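You operate a simulated robot arm through the tools that you are given. There is no shell and no other tool.

You run a simulated robot arm. Do the job below in one go: nothing can be reset, and whatever is moved stays where it is left.

JOB
Put things in order on the top of the steel table with one drawer. At the end: the yellow service card stands where the grey bay card (marked "EMPTY") stood; the grey bay card from the top of the steel table with one drawer stands on top of the wipe box in yellow (marked "WIPES"); the hanging label in yellow (marked "Y257") stands where the cover cap in orange stood; the cream parked card stands where the hanging label in yellow stood; the cover cap in orange stands where the yellow service card stood; whatever was shut is shut again. Leave all else as you found it, and nothing knocked over.

The check looks at the end state, three seconds after you hand in, the way a careful person would. Anything else that was tipped, shoved, dropped, spilled or broken makes it a failure. Lids that push on must go on centred and level and be pressed home; caps that screw on are set level and turned clockwise until they are tight.

ROBOT AND FRAMES
A 6-joint arm with a two-finger gripper, fixed in place. Base frame: the origin is at the foot of the arm, x ahead of it, y to its left, z up; the work surface is at about z = 0.86. Lengths are in m, angles in rad, forces in N, time in s.
With the tool pointing down near the work surface it reaches from about 0.14 to 0.68 m from the base axis. Its first joint turns from -1.152 to 1.152 rad. Payload 2.45 kg.
The tool frame sits at the grasp point between the pads (the TCP): z along the fingers, y along the line on which they close. The tips reach 0.03 m beyond it. The gripper opens to 0.106 m. The gripper's body begins 0.079 m behind the TCP.
Orientation is told as [roll, pitch, yaw] about the base's x, y, z axes, in that order, counted from this pose: with the fingers straight down and closing along the base's y, the tool's x points along the base's -x, its y along +y and its z along -z.

CONTROLS
- The arm moves only by the tool step_arm. Its arguments are lists of equal length, an entry for each row: "travel": the shift along the base's x, y, z in m, a list of three; "turn": the turn, a rotation vector about the base's x, y, z in rad, a list of three; "jaw": the closure, from 0 (fully open) to 1 (shut). In form: {"travel": [[x, y, z], ...], "turn": [[wx, wy, wz], ...], "jaw": [jaw, ...]}. A call has 1 to 20 rows; each row shifts and turns the commanded pose from where the row before left it. Each row takes 0.2 s and may step no farther than 0.05 m and 0.15 rad from the row before; otherwise, or with a gripper value out of range, the whole call is refused. A pose out of reach is approached as far as the arm can. The call stops where the force on the tool passes 40 N (or 10 N more than at its start, if that is more) or the arm is blocked; 0.2 s more then pass. Each finger travels about 0.153 m/s and halts on what it meets, pressing with about 37 N; the grip force reading is that of the motor and also rises with nothing between the fingers. The clock runs only during rows and for 0.2 s after the last one: add rows that do not move to give the fingers time. The reply holds the time, the measured pose of the TCP, the force on the tool along the base axes, the opening and the grip force, in the units named above and with some noise, with the torque about the TCP (base axes, N m) and any sound that the robot's microphone picked up, and new pictures: "views" is both (left out), scene, wrist or none.
- Cameras (640 x 400 px; columns grow to the right, rows downward): "scene" is fixed at [0.0691, 0.4287, 1.3982]; the picture's right is [-0.59, -0.81, 0.00], its down [-0.51, 0.37, -0.78] and it looks along [0.63, -0.46, -0.63] (base axes); focal length 318 px, centre (320, 200). "wrist" rides on the gripper at [0.076, -0.002, -0.106] in the tool frame; the picture's right is [0.02, 1.00, 0.00], its down [-0.78, 0.02, -0.62] and it looks along [-0.62, 0.01, 0.78] (tool axes); focal length 247 px, centre (320, 200). There is no depth. A picture from a camera that has moved, and an enlarged one, comes with that camera's place and axes in the base frame and with its lens.
- close_up(camera, box): a new picture of the part [left, top, right, bottom] of that camera's present view, enlarged. It takes no simulated time.
- hand_in(): hands the job in; it is judged then, once.

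Nothing tells you positions but the pictures and the camera data. Unless the task says otherwise, let go and move clear before handing in.

The tools are called as a command line: name --argument value ..., lists and objects as JSON in quotes. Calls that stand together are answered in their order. step_arm: Moves the arm, as the interface text tells. Its arguments: {"type":"object","properties":{"travel":{"type":"array"},"turn":{"type":"array"},"jaw":{"type":"array"},"views":{"type":"string","enum":["both","scene","wrist","none"]}},"required":["travel","turn","jaw"]} The other tools are called the same way: close_up (camera, box) takes an enlarged picture of a part of a camera's view; hand_in () hands the job in.

At the start:

```text
t: 0.0
eef_pos: [0.4244, 0.1538, 1.1925]
tool_rot: [0.0, -0.001, 0.0]
wrist_force: [0.3, -0.7, 0.1]
wrist_torque: [0.0, 0.01, -0.01]
width: 0.1061
grasp_force: 0.0
```

scene: 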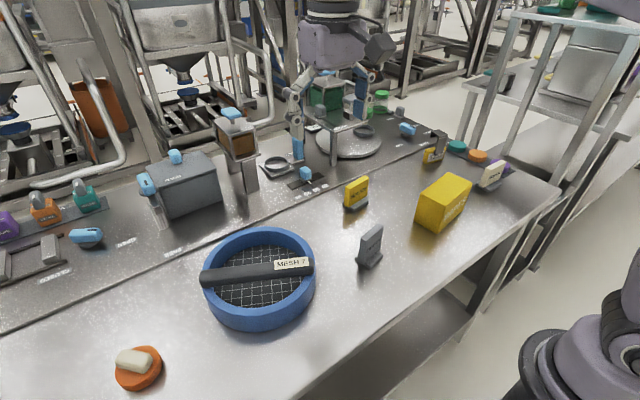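
wrist: 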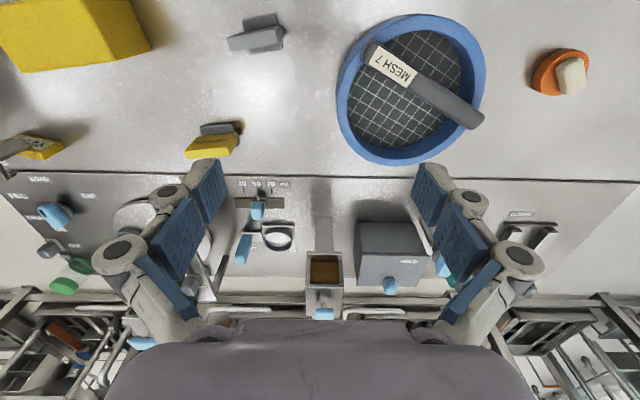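

I see a steel table with a blue sieve, a yellow wipe box, several small cards, and an orange cap with something light on top of it. First I'll enlarge parts of the scene to identify each object.

close_up --camera "scene" --box '[320, 160, 420, 280]'

close_up --camera "scene" --box '[400, 110, 540, 240]'

close_up --camera "scene" --box '[90, 320, 190, 400]'

close_up --camera "scene" --box '[0, 170, 120, 290]'

close_up --camera "scene" --box '[240, 80, 420, 220]'

close_up --camera "wrist" --box '[0, 0, 320, 280]'

```text
3.33 times, centred on (370, 220) of scene
camera zoom: at [0.0691, 0.4287, 1.3982], right [-0.59, -0.81, 0.0], down [-0.51, 0.37, -0.78], along [0.63, -0.46, -0.63], focal length 1060 px, centre (153, 133)
```

zoom: 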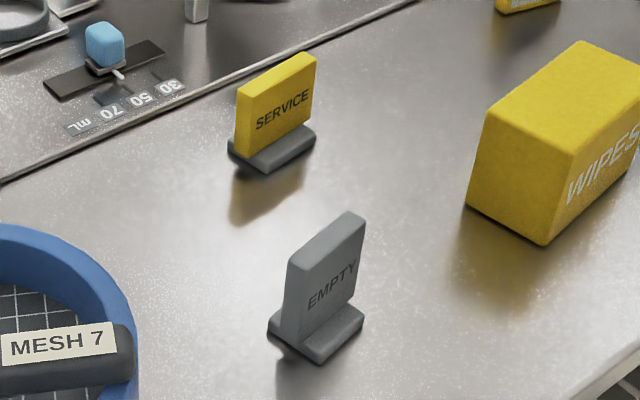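

```text
3.08 times, centred on (470, 175) of scene
camera zoom: at [0.0691, 0.4287, 1.3982], right [-0.59, -0.81, 0.0], down [-0.51, 0.37, -0.78], along [0.63, -0.46, -0.63], focal length 978 px, centre (-142, 277)
```

zoom: 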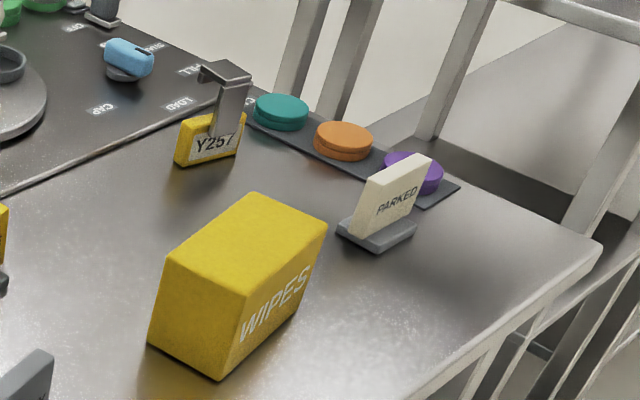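

```text
5.00 times, centred on (140, 360) of scene
camera zoom: at [0.0691, 0.4287, 1.3982], right [-0.59, -0.81, 0.0], down [-0.51, 0.37, -0.78], along [0.63, -0.46, -0.63], focal length 1590 px, centre (1220, -600)
```

zoom: 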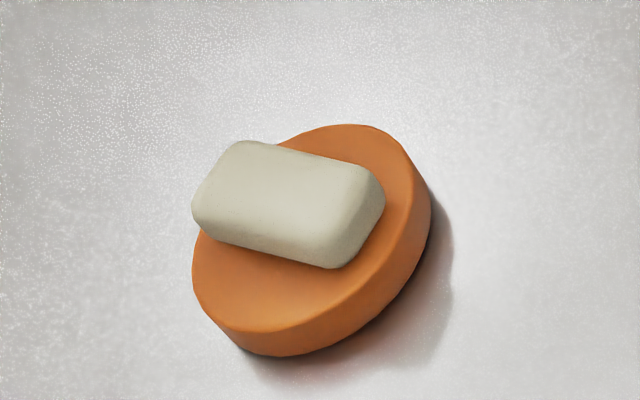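

```text
3.33 times, centred on (60, 230) of scene
camera zoom: at [0.0691, 0.4287, 1.3982], right [-0.59, -0.81, 0.0], down [-0.51, 0.37, -0.78], along [0.63, -0.46, -0.63], focal length 1060 px, centre (1187, 100)
```

zoom: 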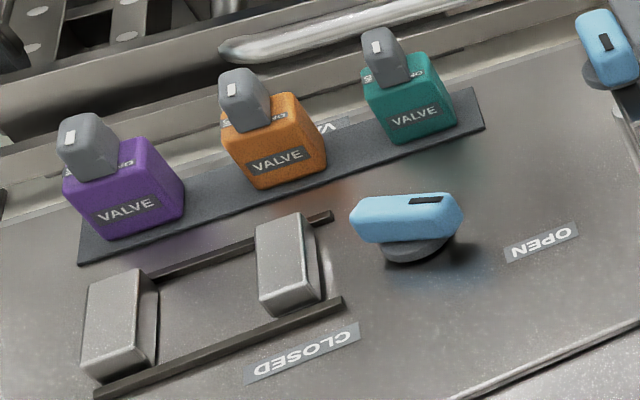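

```text
2.86 times, centred on (330, 150) of scene
camera zoom: at [0.0691, 0.4287, 1.3982], right [-0.59, -0.81, 0.0], down [-0.51, 0.37, -0.78], along [0.63, -0.46, -0.63], focal length 908 px, centre (291, 343)
```

zoom: 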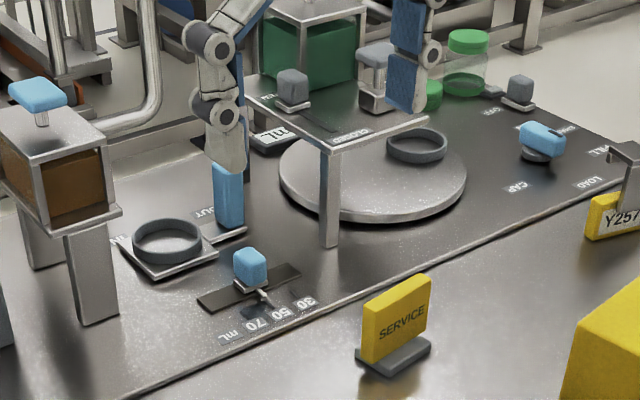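

```text
1.43 times, centred on (160, 140) of wrist
camera zoom: at [0.3485, 0.1528, 1.2994], right [-0.02, 1.0, 0.0], down [0.78, 0.02, 0.62], along [0.62, 0.01, -0.78], focal length 353 px, centre (549, 286)
```

zoom: 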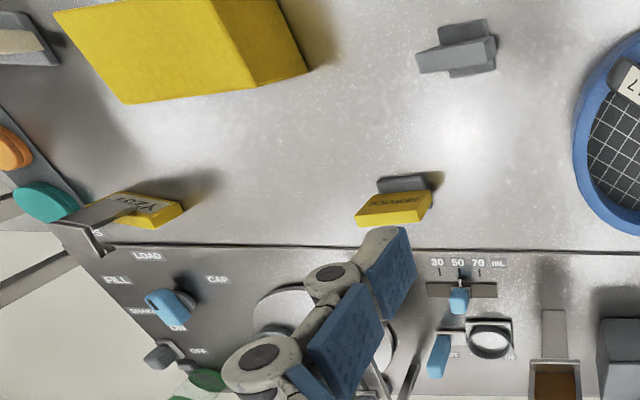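

The bay, service, parked and Y257 cards are clear. There are two orange discs: one at about (0.42, 0.53) with a cream block on it, and one in a coloured row on the right edge. I'll move the wrist camera over the first one to see what it is.

step_arm --travel '[[-0.0092, 0.0423, -0.0132], [-0.0092, 0.0423, -0.0132], [-0.0092, 0.0423, -0.0132], [-0.0092, 0.0423, -0.0132], [-0.0092, 0.0423, -0.0132], [-0.0092, 0.0423, -0.0132], [-0.0092, 0.0423, -0.0132], [0, 0, 0]]' --turn '[[0, 0, 0], [0, 0, 0], [0, 0, 0], [0, 0, 0], [0, 0, 0], [0, 0, 0], [0, 0, 0], [0, 0, 0]]' --jaw '[0, 0, 0, 0, 0, 0, 0, 0]' --views "both"

```text
t: 1.8
eef_pos: [0.3582, 0.452, 1.0987]
tool_rot: [0.0, -0.001, 0.001]
wrist_force: [-0.3, -0.4, 0.0]
wrist_torque: [0.02, 0.01, 0.01]
width: 0.1059
grasp_force: 0.0
camera wrist: at [0.283, 0.4513, 1.2068], right [-0.02, 1.0, 0.0], down [0.78, 0.02, 0.62], along [0.62, 0.01, -0.78], focal length 247 px, centre (320, 200)
```

scene: 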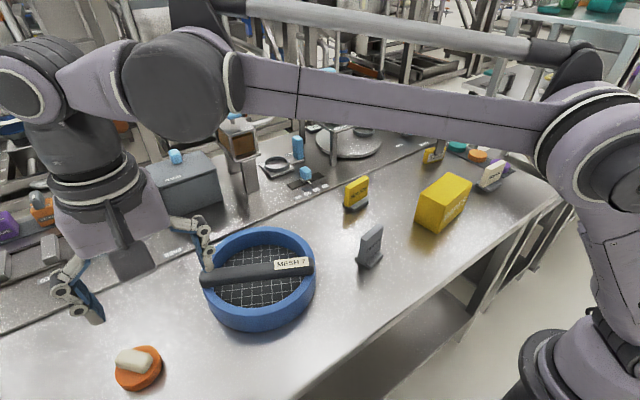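
wrist: 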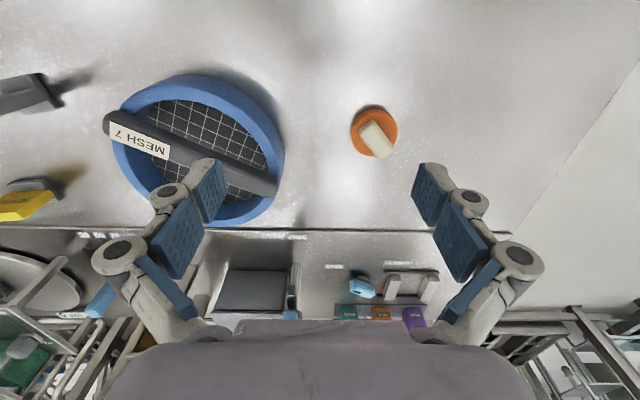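

close_up --camera "wrist" --box '[334, 90, 414, 170]'

close_up --camera "scene" --box '[410, 120, 550, 240]'

close_up --camera "scene" --box '[440, 130, 520, 190]'

```text
5.00 times, centred on (374, 130) of wrist
camera zoom: at [0.283, 0.4513, 1.2068], right [-0.02, 1.0, 0.0], down [0.78, 0.02, 0.62], along [0.62, 0.01, -0.78], focal length 1235 px, centre (50, 550)
```

zoom: 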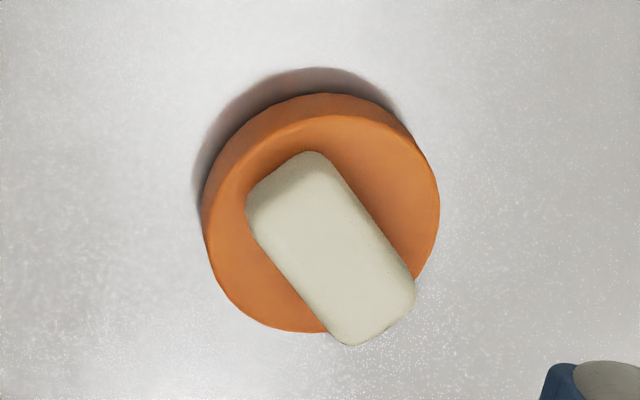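

```text
3.33 times, centred on (480, 180) of scene
camera zoom: at [0.0691, 0.4288, 1.3982], right [-0.59, -0.81, 0.0], down [-0.51, 0.37, -0.78], along [0.63, -0.46, -0.63], focal length 1060 px, centre (-213, 267)
```

zoom: 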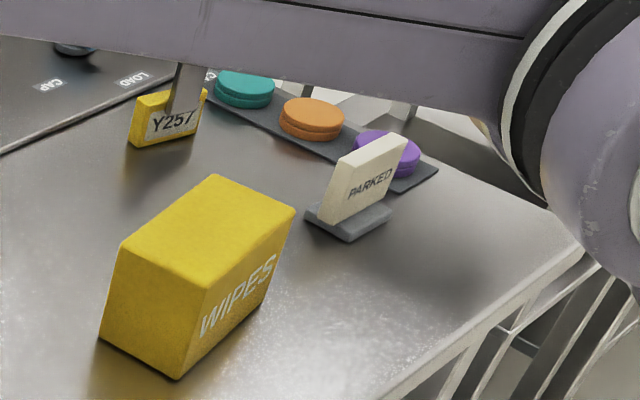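

```text
6.67 times, centred on (480, 160) of scene
camera zoom: at [0.0691, 0.4288, 1.3982], right [-0.59, -0.81, 0.0], down [-0.51, 0.37, -0.78], along [0.63, -0.46, -0.63], focal length 2120 px, centre (-747, 467)
```

zoom: 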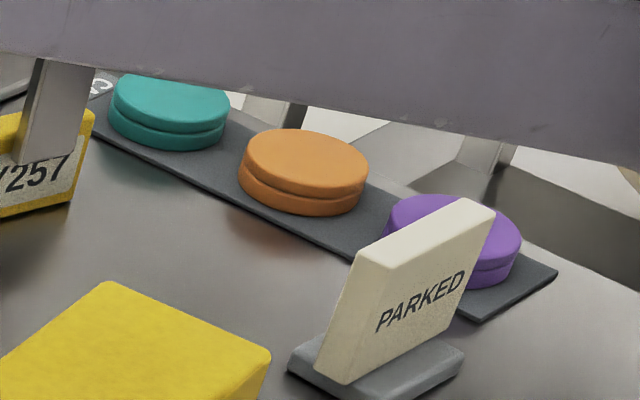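

The orange disc at about (0.426, 0.531) has a cream block centred on it. It looks like a cap with a grip bar, while the coloured discs in the row look like fixed pads. Next I'll look at the bay card, service card and wipe box from above.

step_arm --travel '[[0, -0.045, 0.003], [0, -0.045, 0.003], [0, -0.045, 0.003], [0, -0.045, 0.003], [0, -0.045, 0.003], [0, -0.045, 0.003], [0, -0.045, 0.003], [0, -0.045, 0.003], [0, -0.045, 0.003], [0, -0.045, 0.003], [0, 0, 0]]' --turn '[[0, 0, 0], [0, 0, 0], [0, 0, 0], [0, 0, 0], [0, 0, 0], [0, 0, 0], [0, 0, 0], [0, 0, 0], [0, 0, 0], [0, 0, 0], [0, 0, 0]]' --jaw '[0, 0, 0, 0, 0, 0, 0, 0, 0, 0, 0]' --views "wrist"

```text
t: 4.2
eef_pos: [0.3607, 0.0013, 1.133]
tool_rot: [0.003, -0.001, 0.0]
wrist_force: [-0.1, 0.3, 0.1]
wrist_torque: [0.0, -0.02, -0.01]
width: 0.1062
grasp_force: 0.0
camera wrist: at [0.2847, -0.0008, 1.2398], right [-0.02, 1.0, 0.0], down [0.78, 0.02, 0.62], along [0.62, 0.01, -0.78], focal length 247 px, centre (320, 200)
```

wrist: 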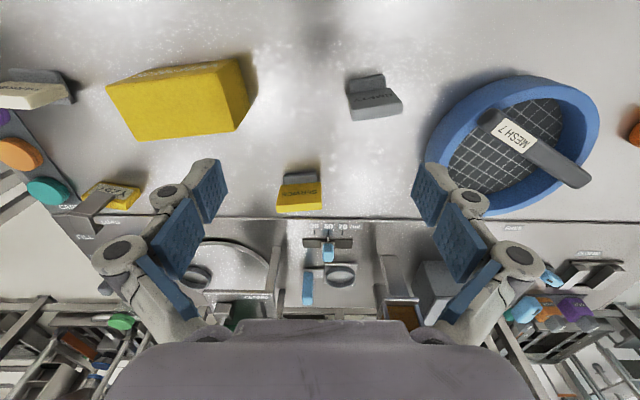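

close_up --camera "wrist" --box '[330, 60, 420, 130]'

close_up --camera "wrist" --box '[260, 155, 350, 225]'

close_up --camera "wrist" --box '[90, 40, 270, 160]'

close_up --camera "wrist" --box '[0, 50, 160, 240]'

```text
5.71 times, centred on (375, 95) of wrist
camera zoom: at [0.2847, -0.0008, 1.2398], right [-0.02, 1.0, 0.0], down [0.78, 0.02, 0.62], along [0.62, 0.01, -0.78], focal length 1411 px, centre (6, 800)
```

zoom: 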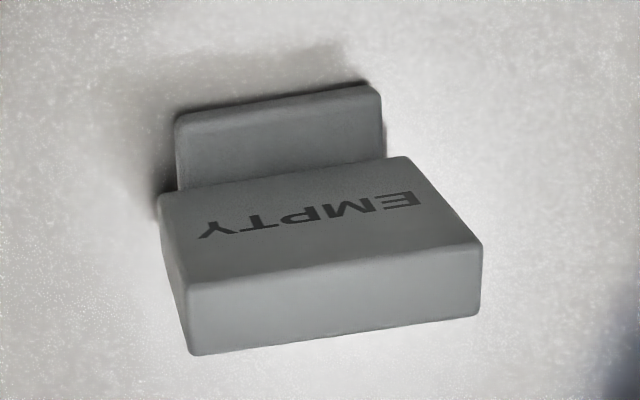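

```text
5.71 times, centred on (305, 190) of wrist
camera zoom: at [0.2847, -0.0008, 1.2398], right [-0.02, 1.0, 0.0], down [0.78, 0.02, 0.62], along [0.62, 0.01, -0.78], focal length 1411 px, centre (406, 257)
```

zoom: 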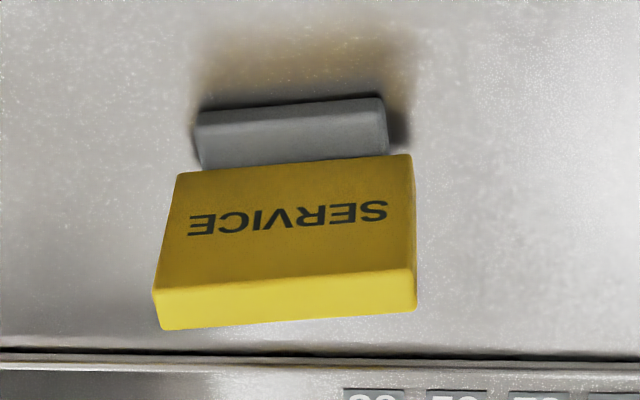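

```text
3.33 times, centred on (180, 100) of wrist
camera zoom: at [0.2847, -0.0008, 1.2398], right [-0.02, 1.0, 0.0], down [0.78, 0.02, 0.62], along [0.62, 0.01, -0.78], focal length 823 px, centre (787, 533)
```

zoom: 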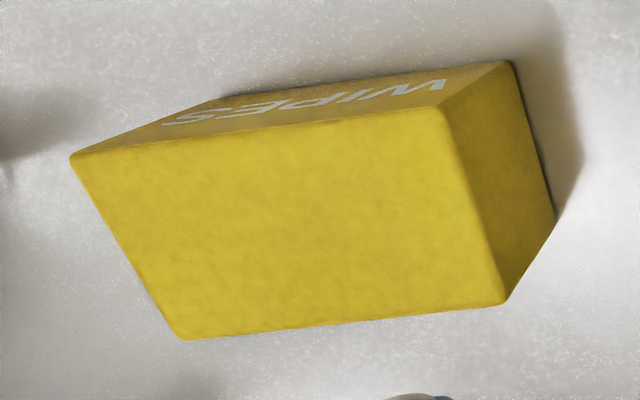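

```text
2.11 times, centred on (80, 145) of wrist
camera zoom: at [0.2847, -0.0008, 1.2398], right [-0.02, 1.0, 0.0], down [0.78, 0.02, 0.62], along [0.62, 0.01, -0.78], focal length 520 px, centre (825, 316)
```

zoom: 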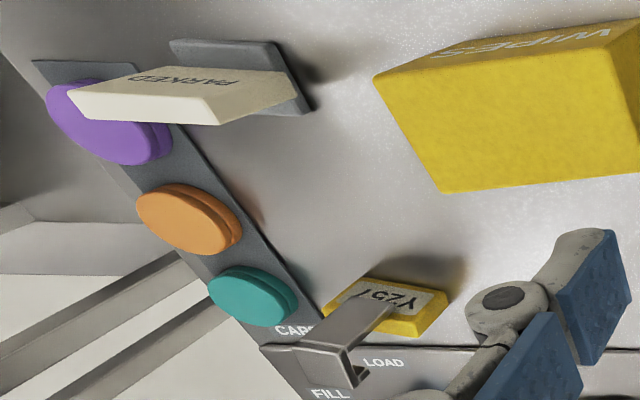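

The strip's caps sit by a "CAPS" machine label and one of them is out of reach, so I take the loose orange disc with the cream grip as the cover cap. I'll start with the bay card at about (0.384, 0.070), hovering above it with the yaw matched.

step_arm --travel '[[0.006, 0.0172, -0.028], [0.006, 0.0172, -0.028], [0.006, 0.0172, -0.028], [0.006, 0.0172, -0.028], [0, 0, 0]]' --turn '[[0, 0, 0.0413], [0, 0, 0.0413], [0, 0, 0.0413], [0, 0, 0.0413], [0, 0, 0]]' --jaw '[0, 0, 0, 0, 0]' --views "both"

```text
t: 5.4
eef_pos: [0.3834, 0.0689, 1.0218]
tool_rot: [0.001, 0.0, 0.167]
wrist_force: [-0.4, 0.1, 0.2]
wrist_torque: [0.04, -0.03, -0.01]
width: 0.1063
grasp_force: 0.0
camera wrist: at [0.3093, 0.0551, 1.128], right [-0.19, 0.98, 0.0], down [0.77, 0.15, 0.62], along [0.61, 0.12, -0.78], focal length 247 px, centre (320, 200)
```

scene: 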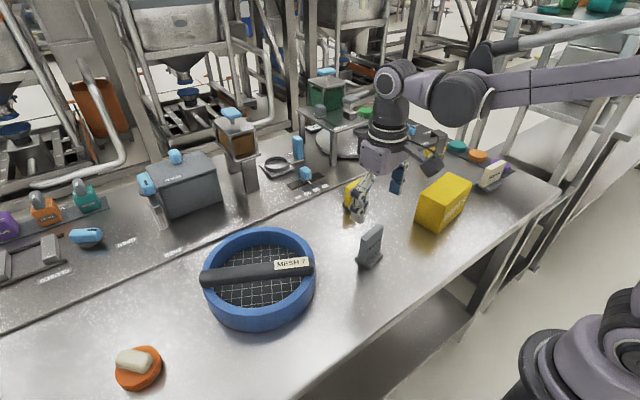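
wrist: 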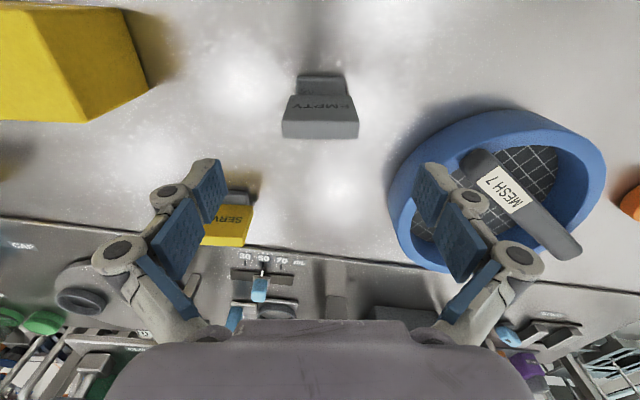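

close_up --camera "wrist" --box '[270, 60, 370, 150]'

close_up --camera "scene" --box '[330, 140, 430, 280]'

```text
4.44 times, centred on (320, 105) of wrist
camera zoom: at [0.3093, 0.0551, 1.128], right [-0.19, 0.98, 0.0], down [0.77, 0.15, 0.62], along [0.61, 0.12, -0.78], focal length 1098 px, centre (320, 622)
```

zoom: 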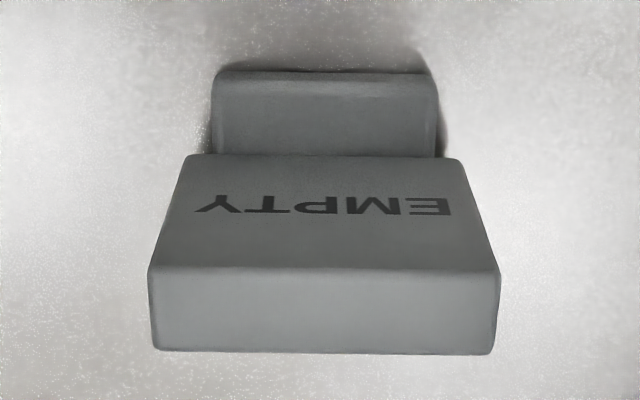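

```text
2.86 times, centred on (380, 210) of scene
camera zoom: at [0.0691, 0.4287, 1.3982], right [-0.59, -0.81, 0.0], down [-0.51, 0.37, -0.78], along [0.63, -0.46, -0.63], focal length 908 px, centre (149, 171)
```

zoom: 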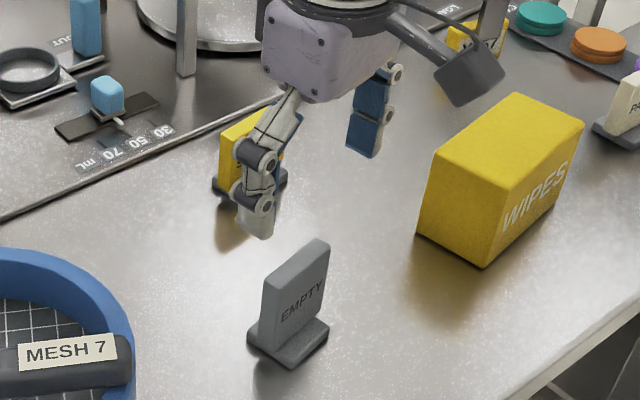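

The card is well aligned. Its plate is about 0.063 wide and 0.015 thick, with the top at z≈0.936, and its centre is about 4 mm beyond the TCP. I'll lower and close on its ends.

step_arm --travel '[[0.0039, 0.0007, -0.03], [0, 0, -0.03], [0, 0, -0.03], [0, 0, -0.026], [0, 0, 0]]' --turn '[[0, 0, 0], [0, 0, 0], [0, 0, 0], [0, 0, 0], [0, 0, 0]]' --jaw '[0, 0, 0, 0, 0]' --views "both"

```text
t: 6.6
eef_pos: [0.3887, 0.0695, 0.9013]
tool_rot: [0.002, 0.001, 0.165]
wrist_force: [-0.7, -0.2, 0.4]
wrist_torque: [-0.02, 0.0, -0.02]
width: 0.1061
grasp_force: 0.0
camera wrist: at [0.3136, 0.0564, 1.0075], right [-0.19, 0.98, 0.0], down [0.77, 0.15, 0.62], along [0.61, 0.12, -0.78], focal length 247 px, centre (320, 200)
```

scene: 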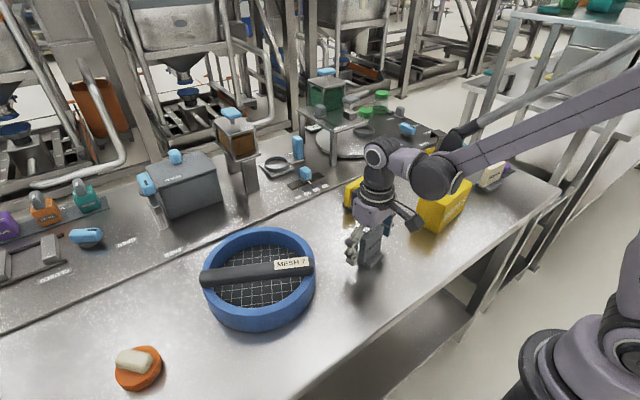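
wrist: 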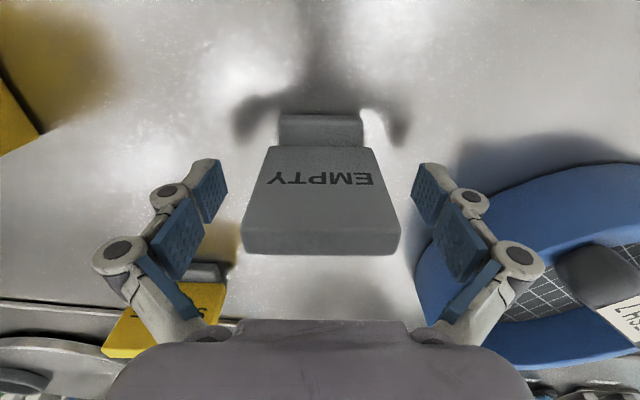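

close_up --camera "wrist" --box '[200, 100, 440, 270]'

```text
2.35 times, centred on (320, 185) of wrist
camera zoom: at [0.3136, 0.0564, 1.0075], right [-0.19, 0.98, 0.0], down [0.77, 0.15, 0.62], along [0.61, 0.12, -0.78], focal length 581 px, centre (320, 235)
```

zoom: 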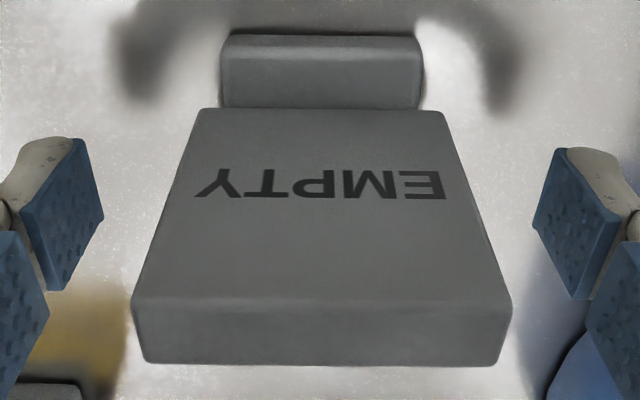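

The plate is centred on the TCP line, so I'll close on it and lift slightly.

step_arm --travel '[[0, 0, 0], [0, 0, 0], [0, 0, 0], [0, 0, 0.02], [0, 0, 0.03], [0, 0, 0.04], [0, 0, 0.04], [0, 0, 0]]' --turn '[[0, 0, 0], [0, 0, 0], [0, 0, 0], [0, 0, 0], [0, 0, 0], [0, 0, 0], [0, 0, 0], [0, 0, 0]]' --jaw '[0.6, 0.6, 0.6, 0.6, 0.6, 0.6, 0.6, 0.6]' --views "both"

```text
t: 8.4
eef_pos: [0.3862, 0.0706, 1.0323]
tool_rot: [-0.001, -0.001, 0.166]
wrist_force: [-0.4, -0.3, -0.9]
wrist_torque: [-0.01, -0.01, -0.01]
width: 0.0612
grasp_force: 36.6
camera wrist: at [0.3122, 0.0558, 1.1394], right [-0.19, 0.98, 0.0], down [0.77, 0.15, 0.62], along [0.61, 0.12, -0.78], focal length 247 px, centre (320, 200)
```

scene: 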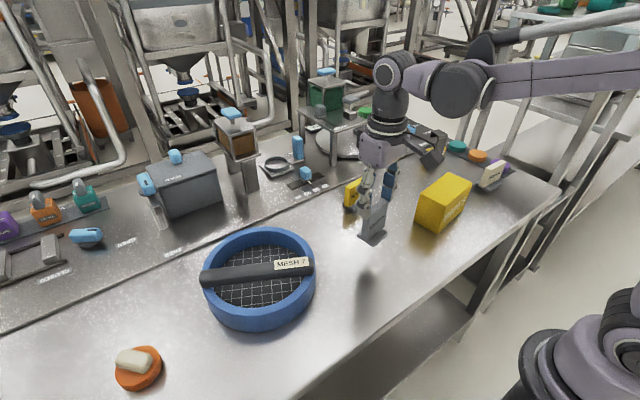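
wrist: 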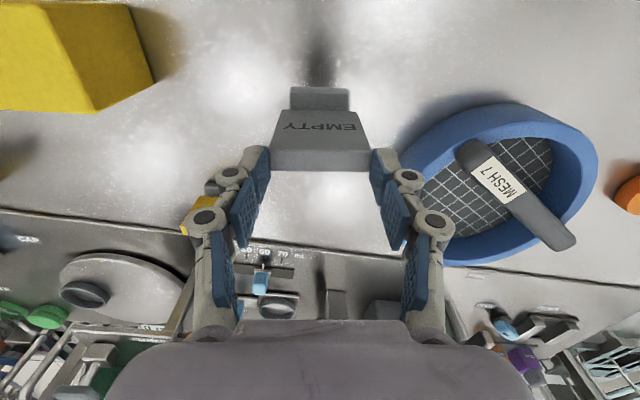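

close_up --camera "scene" --box '[330, 140, 430, 260]'

close_up --camera "wrist" --box '[200, 60, 440, 260]'

```text
3.33 times, centred on (380, 200) of scene
camera zoom: at [0.0691, 0.4287, 1.3982], right [-0.59, -0.81, 0.0], down [-0.51, 0.37, -0.78], along [0.63, -0.46, -0.63], focal length 1060 px, centre (120, 200)
```

zoom: 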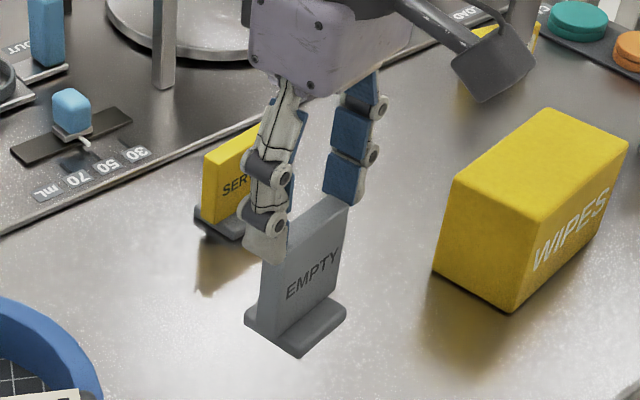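

```text
2.00 times, centred on (320, 160) of wrist
camera zoom: at [0.3122, 0.0558, 1.1394], right [-0.19, 0.98, 0.0], down [0.77, 0.15, 0.62], along [0.61, 0.12, -0.78], focal length 494 px, centre (320, 280)
```

zoom: 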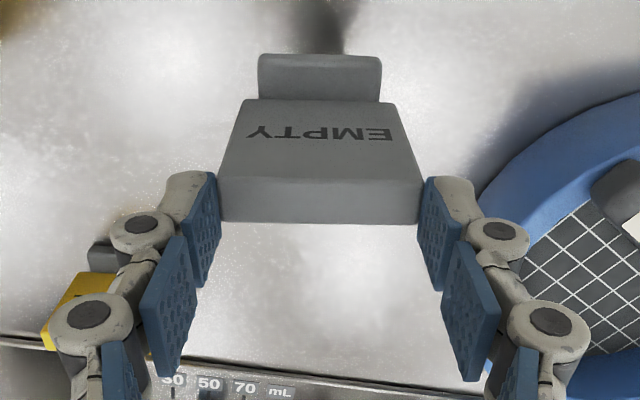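

The card slipped down in the grip and is now held only by the fingertips, about 0.07 above the table. I'll lower it straight back down before it can drop, then re-grip it another way.

step_arm --travel '[[0, 0, -0.045], [0, 0, -0.018]]' --turn '[[0, 0, 0], [0, 0, 0]]' --jaw '[0.6, 0.6]' --views "both"

close_up --camera "scene" --box '[330, 160, 430, 280]'

close_up --camera "wrist" --box '[200, 60, 440, 260]'

```text
t: 9.0
eef_pos: [0.3876, 0.0701, 0.9697]
tool_rot: [0.0, 0.0, 0.164]
wrist_force: [-0.8, -0.2, -1.6]
wrist_torque: [-0.03, 0.01, 0.01]
width: 0.0612
grasp_force: 36.9
camera wrist: at [0.3129, 0.0559, 1.0769], right [-0.19, 0.98, 0.0], down [0.77, 0.15, 0.62], along [0.61, 0.12, -0.78], focal length 247 px, centre (320, 200)
```

scene: 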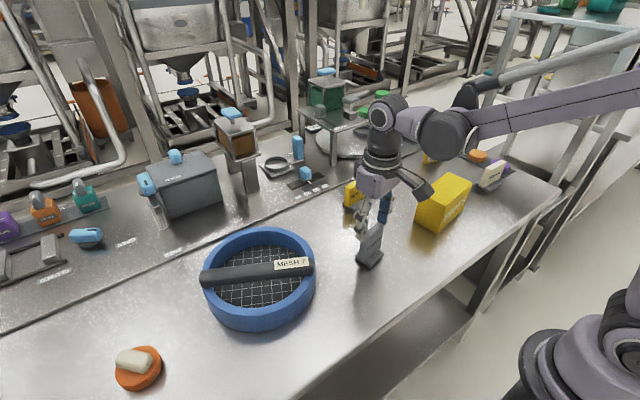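
wrist: 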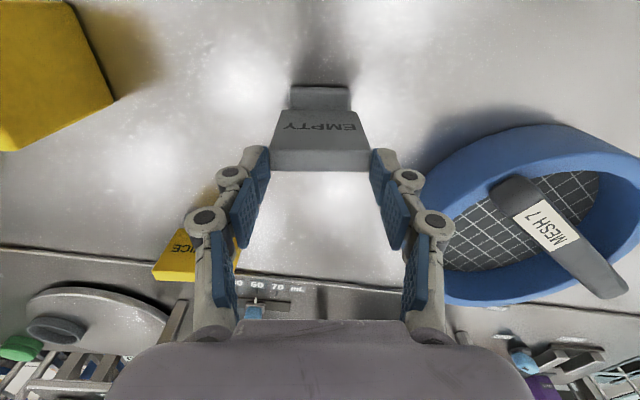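

```text
3.33 times, centred on (380, 220) of scene
camera zoom: at [0.0691, 0.4287, 1.3982], right [-0.59, -0.81, 0.0], down [-0.51, 0.37, -0.78], along [0.63, -0.46, -0.63], focal length 1060 px, centre (120, 133)
```

zoom: 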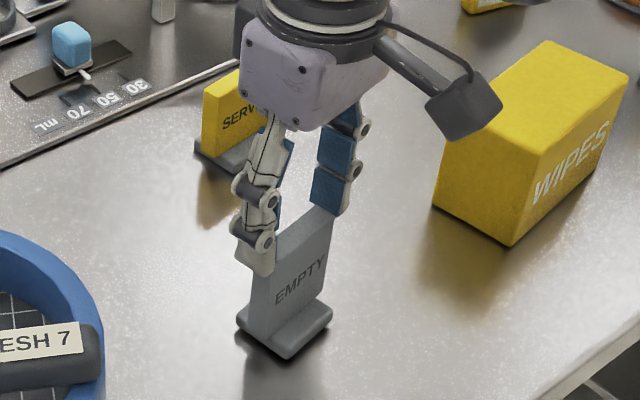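

```text
2.00 times, centred on (320, 160) of wrist
camera zoom: at [0.3129, 0.0559, 1.0769], right [-0.19, 0.98, 0.0], down [0.77, 0.15, 0.62], along [0.61, 0.12, -0.78], focal length 494 px, centre (320, 280)
```

zoom: 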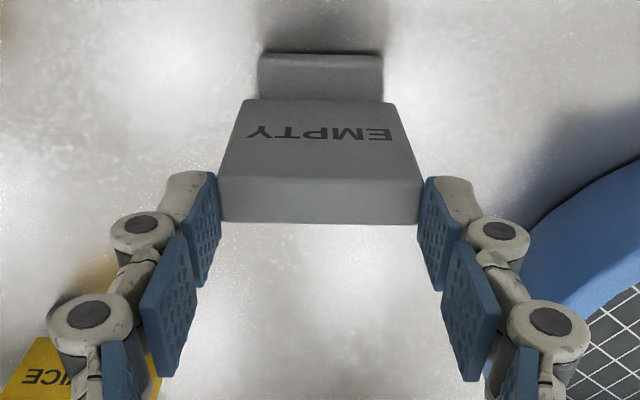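

The card is back at table level with the same fingertip hold, so it has stopped slipping. I'll set it down gently and open.

step_arm --travel '[[0, 0, -0.002], [0, 0, 0]]' --turn '[[0, 0, 0], [0, 0, 0]]' --jaw '[0.6, 0.6]' --views "none"

```text
t: 9.6
eef_pos: [0.3867, 0.0696, 0.9668]
tool_rot: [-0.001, 0.001, 0.166]
wrist_force: [-0.2, 0.2, -1.0]
wrist_torque: [-0.03, -0.02, 0.01]
width: 0.0613
grasp_force: 36.9
```

step_arm --travel '[[0, 0, -0.002], [0, 0, 0]]' --turn '[[0, 0, 0], [0, 0, 0]]' --jaw '[0.6, 0.6]' --views "none"

```text
t: 10.2
eef_pos: [0.3875, 0.0689, 0.9652]
tool_rot: [0.001, 0.0, 0.166]
wrist_force: [-0.7, -0.9, 21.2]
wrist_torque: [0.15, 0.14, 0.03]
width: 0.0615
grasp_force: 37.1
```

The foot is on the table and the grip held 21 N without slipping, so the fingers probably closed late during the lift. I'll open, lower and re-grip, checking the width before I lift.

step_arm --travel '[[0, 0, 0.001], [0, 0, 0], [0, 0, 0]]' --turn '[[0, 0, 0], [0, 0, 0], [0, 0, 0]]' --jaw '[0.2, 0.2, 0.2]' --views "both"

```text
t: 11.0
eef_pos: [0.3883, 0.0702, 0.966]
tool_rot: [0.001, 0.0, 0.166]
wrist_force: [-0.5, -0.9, -0.8]
wrist_torque: [0.01, -0.02, -0.01]
width: 0.0848
grasp_force: 0.0
camera wrist: at [0.3137, 0.0558, 1.0726], right [-0.19, 0.98, 0.0], down [0.77, 0.15, 0.62], along [0.61, 0.12, -0.78], focal length 247 px, centre (320, 200)
```

scene: 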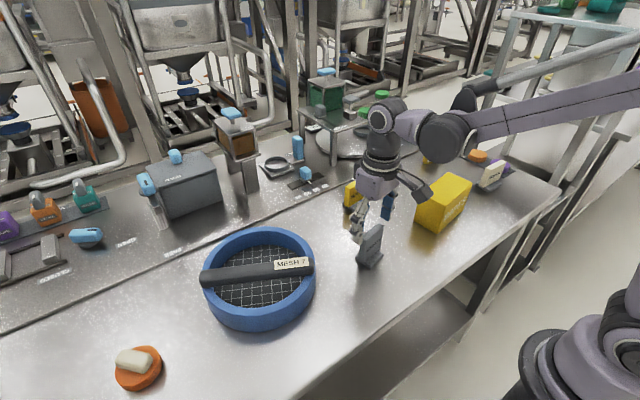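
wrist: 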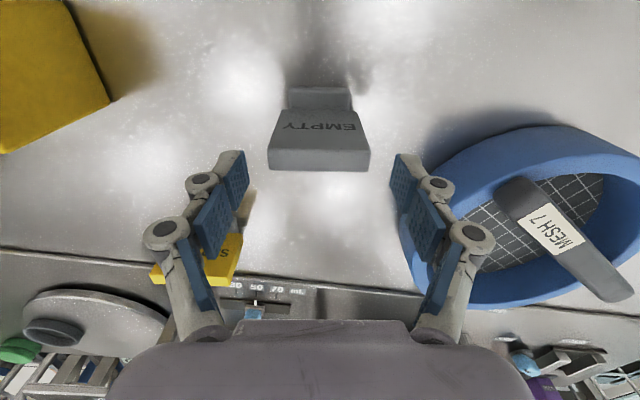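

step_arm --travel '[[0, 0, -0.028], [0, 0, -0.03], [0, 0, 0], [0, 0, 0], [0, 0, 0], [0, 0, 0], [0, 0, 0]]' --turn '[[0, 0, 0], [0, 0, 0], [0, 0, 0], [0, 0, 0], [0, 0, 0], [0, 0, 0], [0, 0, 0]]' --jaw '[0.2, 0.2, 0.2, 0.7, 0.7, 0.7, 0.7]' --views "both"

```text
t: 12.6
eef_pos: [0.3895, 0.0698, 0.9067]
tool_rot: [0.0, -0.001, 0.167]
wrist_force: [-0.1, -0.2, -0.6]
wrist_torque: [-0.01, 0.02, 0.0]
width: 0.0609
grasp_force: 36.8
camera wrist: at [0.3148, 0.0558, 1.0142], right [-0.19, 0.98, 0.0], down [0.77, 0.15, 0.62], along [0.61, 0.12, -0.78], focal length 247 px, centre (320, 200)
```

scene: 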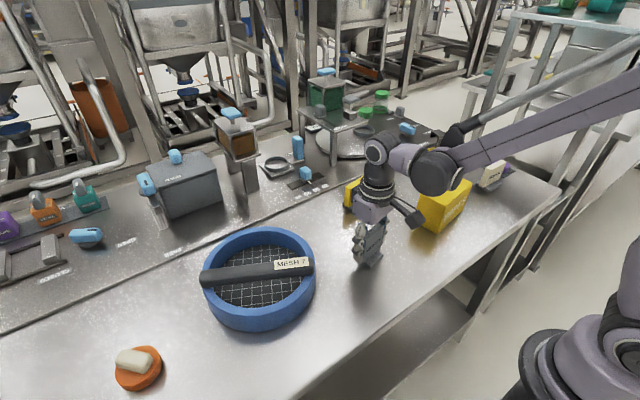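
wrist: 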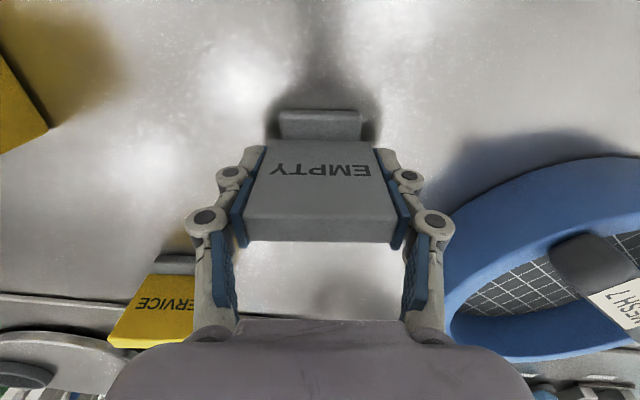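

It's gripped on the plate at width 0.061. I'll lift slowly by 2 cm and check whether the card follows.

step_arm --travel '[[0, 0, 0.005], [0, 0, 0.005], [0, 0, 0.01], [0, 0, 0]]' --turn '[[0, 0, 0], [0, 0, 0], [0, 0, 0], [0, 0, 0]]' --jaw '[0.7, 0.7, 0.7, 0.7]' --views "both"

```text
t: 13.6
eef_pos: [0.3902, 0.0713, 0.9276]
tool_rot: [0.001, 0.001, 0.165]
wrist_force: [0.2, -0.2, -1.7]
wrist_torque: [-0.04, -0.03, 0.0]
width: 0.0609
grasp_force: 36.8
camera wrist: at [0.3153, 0.0567, 1.0345], right [-0.19, 0.98, 0.0], down [0.77, 0.15, 0.62], along [0.61, 0.12, -0.78], focal length 247 px, centre (320, 200)
```

scene: 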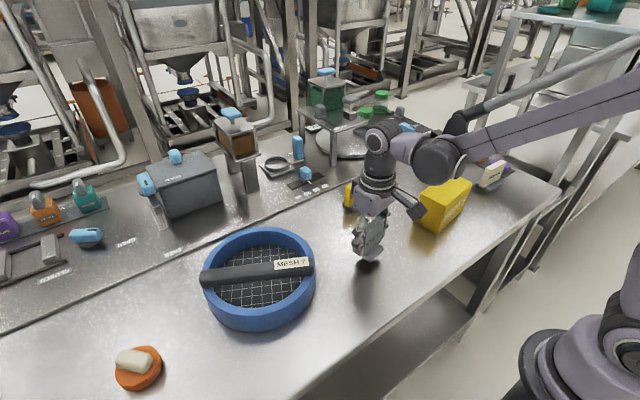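
wrist: 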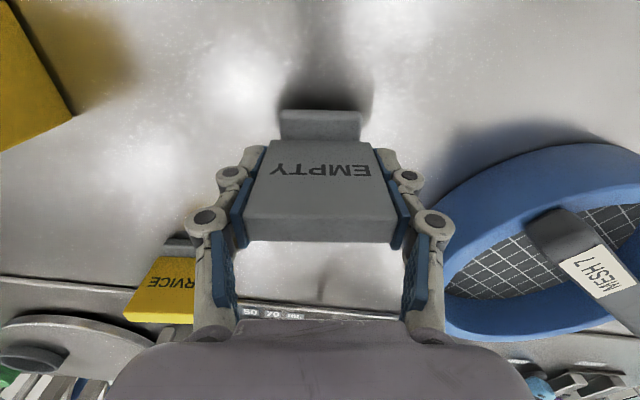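

The card follows without slipping this time. I'll raise it well above the box height, carry it over the wipe box at about (0.386, -0.171), and look again.

step_arm --travel '[[0, 0, 0.03], [0, 0, 0.04], [0, 0, 0.045], [0, -0.03, 0.01], [-0.001, -0.045, 0], [-0.001, -0.045, 0], [-0.001, -0.045, 0], [0, -0.045, 0], [0, -0.032, 0], [0, 0, 0], [0, 0, 0]]' --turn '[[0, 0, 0], [0, 0, 0], [0, 0, 0], [0, 0, 0], [0, 0, 0], [0, 0, 0], [0, 0, 0], [0, 0, 0], [0, 0, 0], [0, 0, 0], [0, 0, 0]]' --jaw '[0.7, 0.7, 0.7, 0.7, 0.7, 0.7, 0.7, 0.7, 0.7, 0.7, 0.7]' --views "both"

```text
t: 16.0
eef_pos: [0.3832, -0.1728, 1.0533]
tool_rot: [0.0, 0.001, 0.165]
wrist_force: [0.2, 0.3, 0.3]
wrist_torque: [-0.01, 0.01, 0.0]
width: 0.0609
grasp_force: 36.6
camera wrist: at [0.3095, -0.1869, 1.1599], right [-0.19, 0.98, 0.0], down [0.77, 0.15, 0.62], along [0.61, 0.12, -0.78], focal length 247 px, centre (320, 200)
```

scene: 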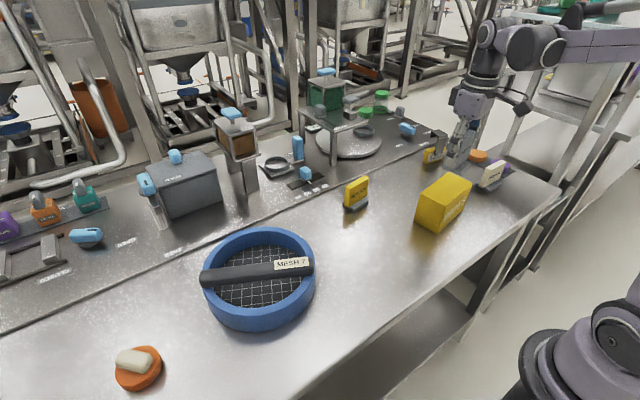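
wrist: 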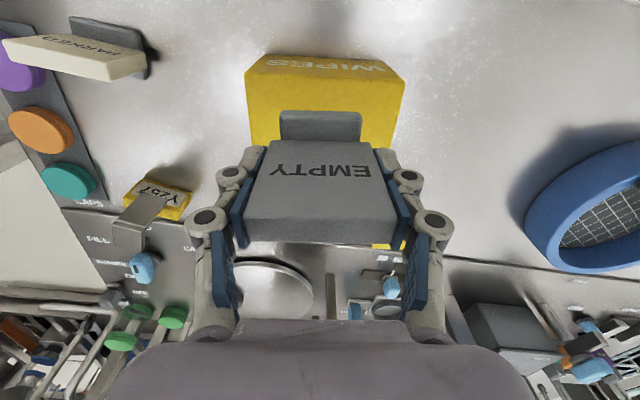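

close_up --camera "wrist" --box '[220, 40, 430, 260]'

close_up --camera "scene" --box '[400, 80, 540, 240]'

```text
1.82 times, centred on (325, 150) of wrist
camera zoom: at [0.3095, -0.1869, 1.1599], right [-0.19, 0.98, 0.0], down [0.77, 0.15, 0.62], along [0.61, 0.12, -0.78], focal length 449 px, centre (311, 291)
```

zoom: 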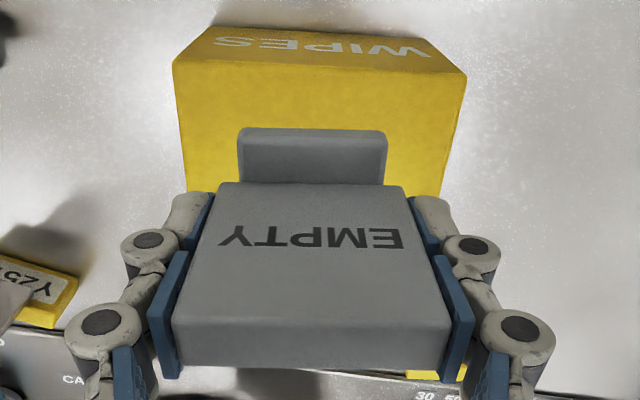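

```text
2.50 times, centred on (470, 160) of scene
camera zoom: at [0.0691, 0.4287, 1.3982], right [-0.59, -0.81, 0.0], down [-0.51, 0.37, -0.78], along [0.63, -0.46, -0.63], focal length 795 px, centre (-55, 300)
```

zoom: 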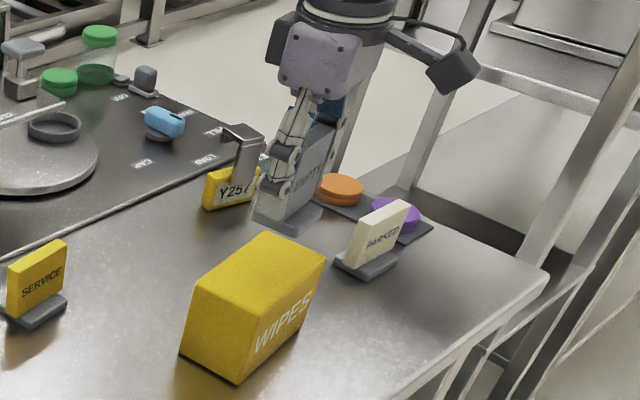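

The box's top face is nearly aligned with the tool. I'll shift about 5 mm forward and left so the foot is centred, then lower to just above the top face.

step_arm --travel '[[0.0042, 0.0053, 0], [0, 0, -0.02], [0, 0, -0.02], [0, 0, -0.01], [0, 0, 0], [0, 0, 0]]' --turn '[[0, 0, 0], [0, 0, 0], [0, 0, 0], [0, 0, 0], [0, 0, 0], [0, 0, 0]]' --jaw '[0.7, 0.7, 0.7, 0.7, 0.7, 0.7]' --views "both"

close_up --camera "wrist" --box '[200, 40, 450, 260]'

close_up --camera "scene" --box '[400, 100, 540, 240]'

```text
t: 17.4
eef_pos: [0.3872, -0.1657, 1.0037]
tool_rot: [0.001, 0.001, 0.166]
wrist_force: [0.2, 0.9, -1.0]
wrist_torque: [-0.02, 0.02, -0.01]
width: 0.0611
grasp_force: 36.5
camera wrist: at [0.3137, -0.1804, 1.1109], right [-0.19, 0.98, 0.0], down [0.77, 0.15, 0.62], along [0.61, 0.12, -0.78], focal length 247 px, centre (320, 200)
```

scene: 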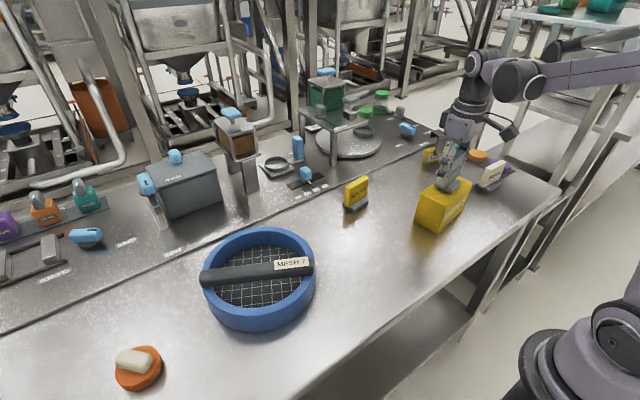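
wrist: 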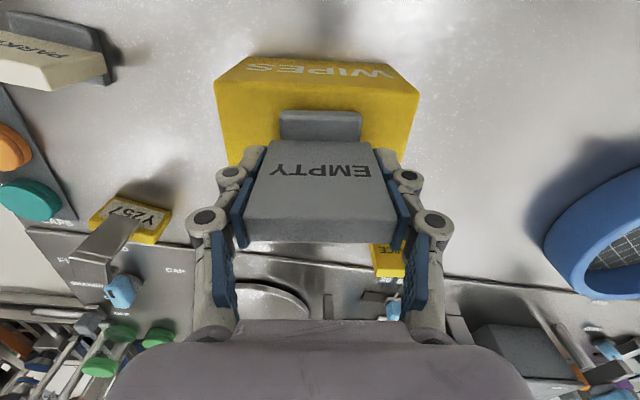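

```text
1.82 times, centred on (325, 150) of wrist
camera zoom: at [0.3137, -0.1804, 1.1109], right [-0.19, 0.98, 0.0], down [0.77, 0.15, 0.62], along [0.61, 0.12, -0.78], focal length 449 px, centre (311, 291)
```

zoom: 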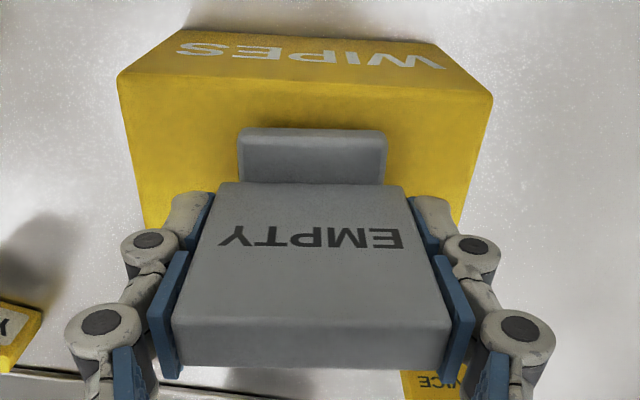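

```text
2.86 times, centred on (470, 170) of scene
camera zoom: at [0.0691, 0.4287, 1.3982], right [-0.59, -0.81, 0.0], down [-0.51, 0.37, -0.78], along [0.63, -0.46, -0.63], focal length 908 px, centre (-109, 286)
```

zoom: 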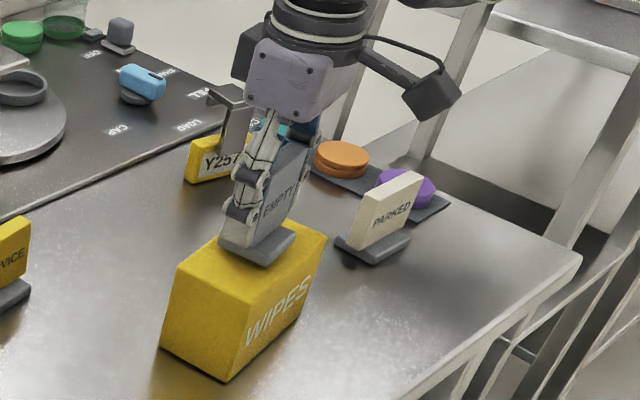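

The foot is centred over the box top, with about 8 mm left to lower. I'll go down slowly and watch the force.

step_arm --travel '[[0, 0, -0.003], [0, 0, -0.003], [0, 0, 0]]' --turn '[[0, 0, 0], [0, 0, 0], [0, 0, 0]]' --jaw '[0.7, 0.7, 0.7]' --views "none"

```text
t: 18.2
eef_pos: [0.3888, -0.1674, 0.9967]
tool_rot: [0.001, 0.0, 0.166]
wrist_force: [-0.6, -0.9, -1.4]
wrist_torque: [0.02, 0.0, 0.02]
width: 0.061
grasp_force: 36.3
```

step_arm --travel '[[0, 0, -0.001], [0, 0, -0.001], [0, 0, 0]]' --turn '[[0, 0, 0], [0, 0, 0], [0, 0, 0]]' --jaw '[0.7, 0.7, 0.7]' --views "none"

```text
t: 19.0
eef_pos: [0.3903, -0.1666, 0.9962]
tool_rot: [0.001, -0.001, 0.164]
wrist_force: [1.4, 0.4, 27.7]
wrist_torque: [0.0, 0.11, -0.01]
width: 0.0611
grasp_force: 37.1
```

It has contacted the box top. I'll relieve the pressure by 1 mm, open, and retreat straight up.

step_arm --travel '[[0, 0, 0.0012], [0, 0, 0], [0, 0, 0], [0, 0, 0], [0, 0, 0]]' --turn '[[0, 0, 0], [0, 0, 0], [0, 0, 0], [0, 0, 0], [0, 0, 0]]' --jaw '[0.7, 0.7, 0.3, 0.2, 0.2]' --views "both"

```text
t: 20.2
eef_pos: [0.3891, -0.1661, 0.9968]
tool_rot: [0.001, 0.001, 0.166]
wrist_force: [0.4, 0.8, -0.1]
wrist_torque: [0.0, 0.02, -0.02]
width: 0.0849
grasp_force: 0.0
camera wrist: at [0.3151, -0.1804, 1.1035], right [-0.19, 0.98, 0.0], down [0.77, 0.15, 0.62], along [0.61, 0.12, -0.78], focal length 247 px, centre (320, 200)
```

scene: 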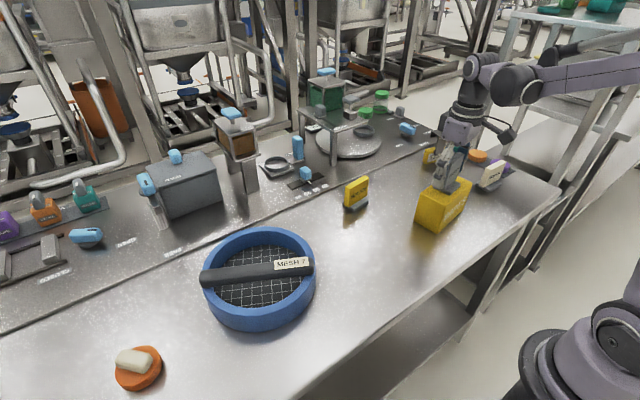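
wrist: 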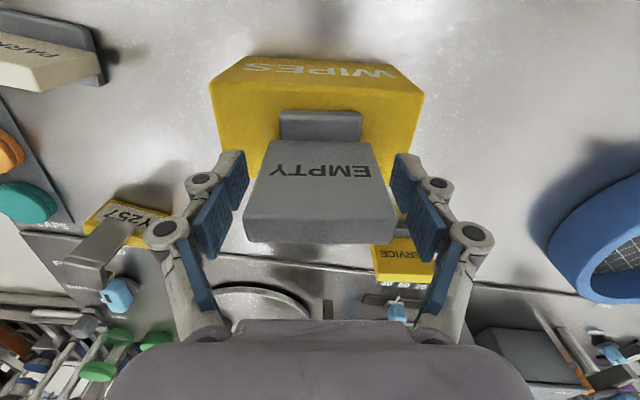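

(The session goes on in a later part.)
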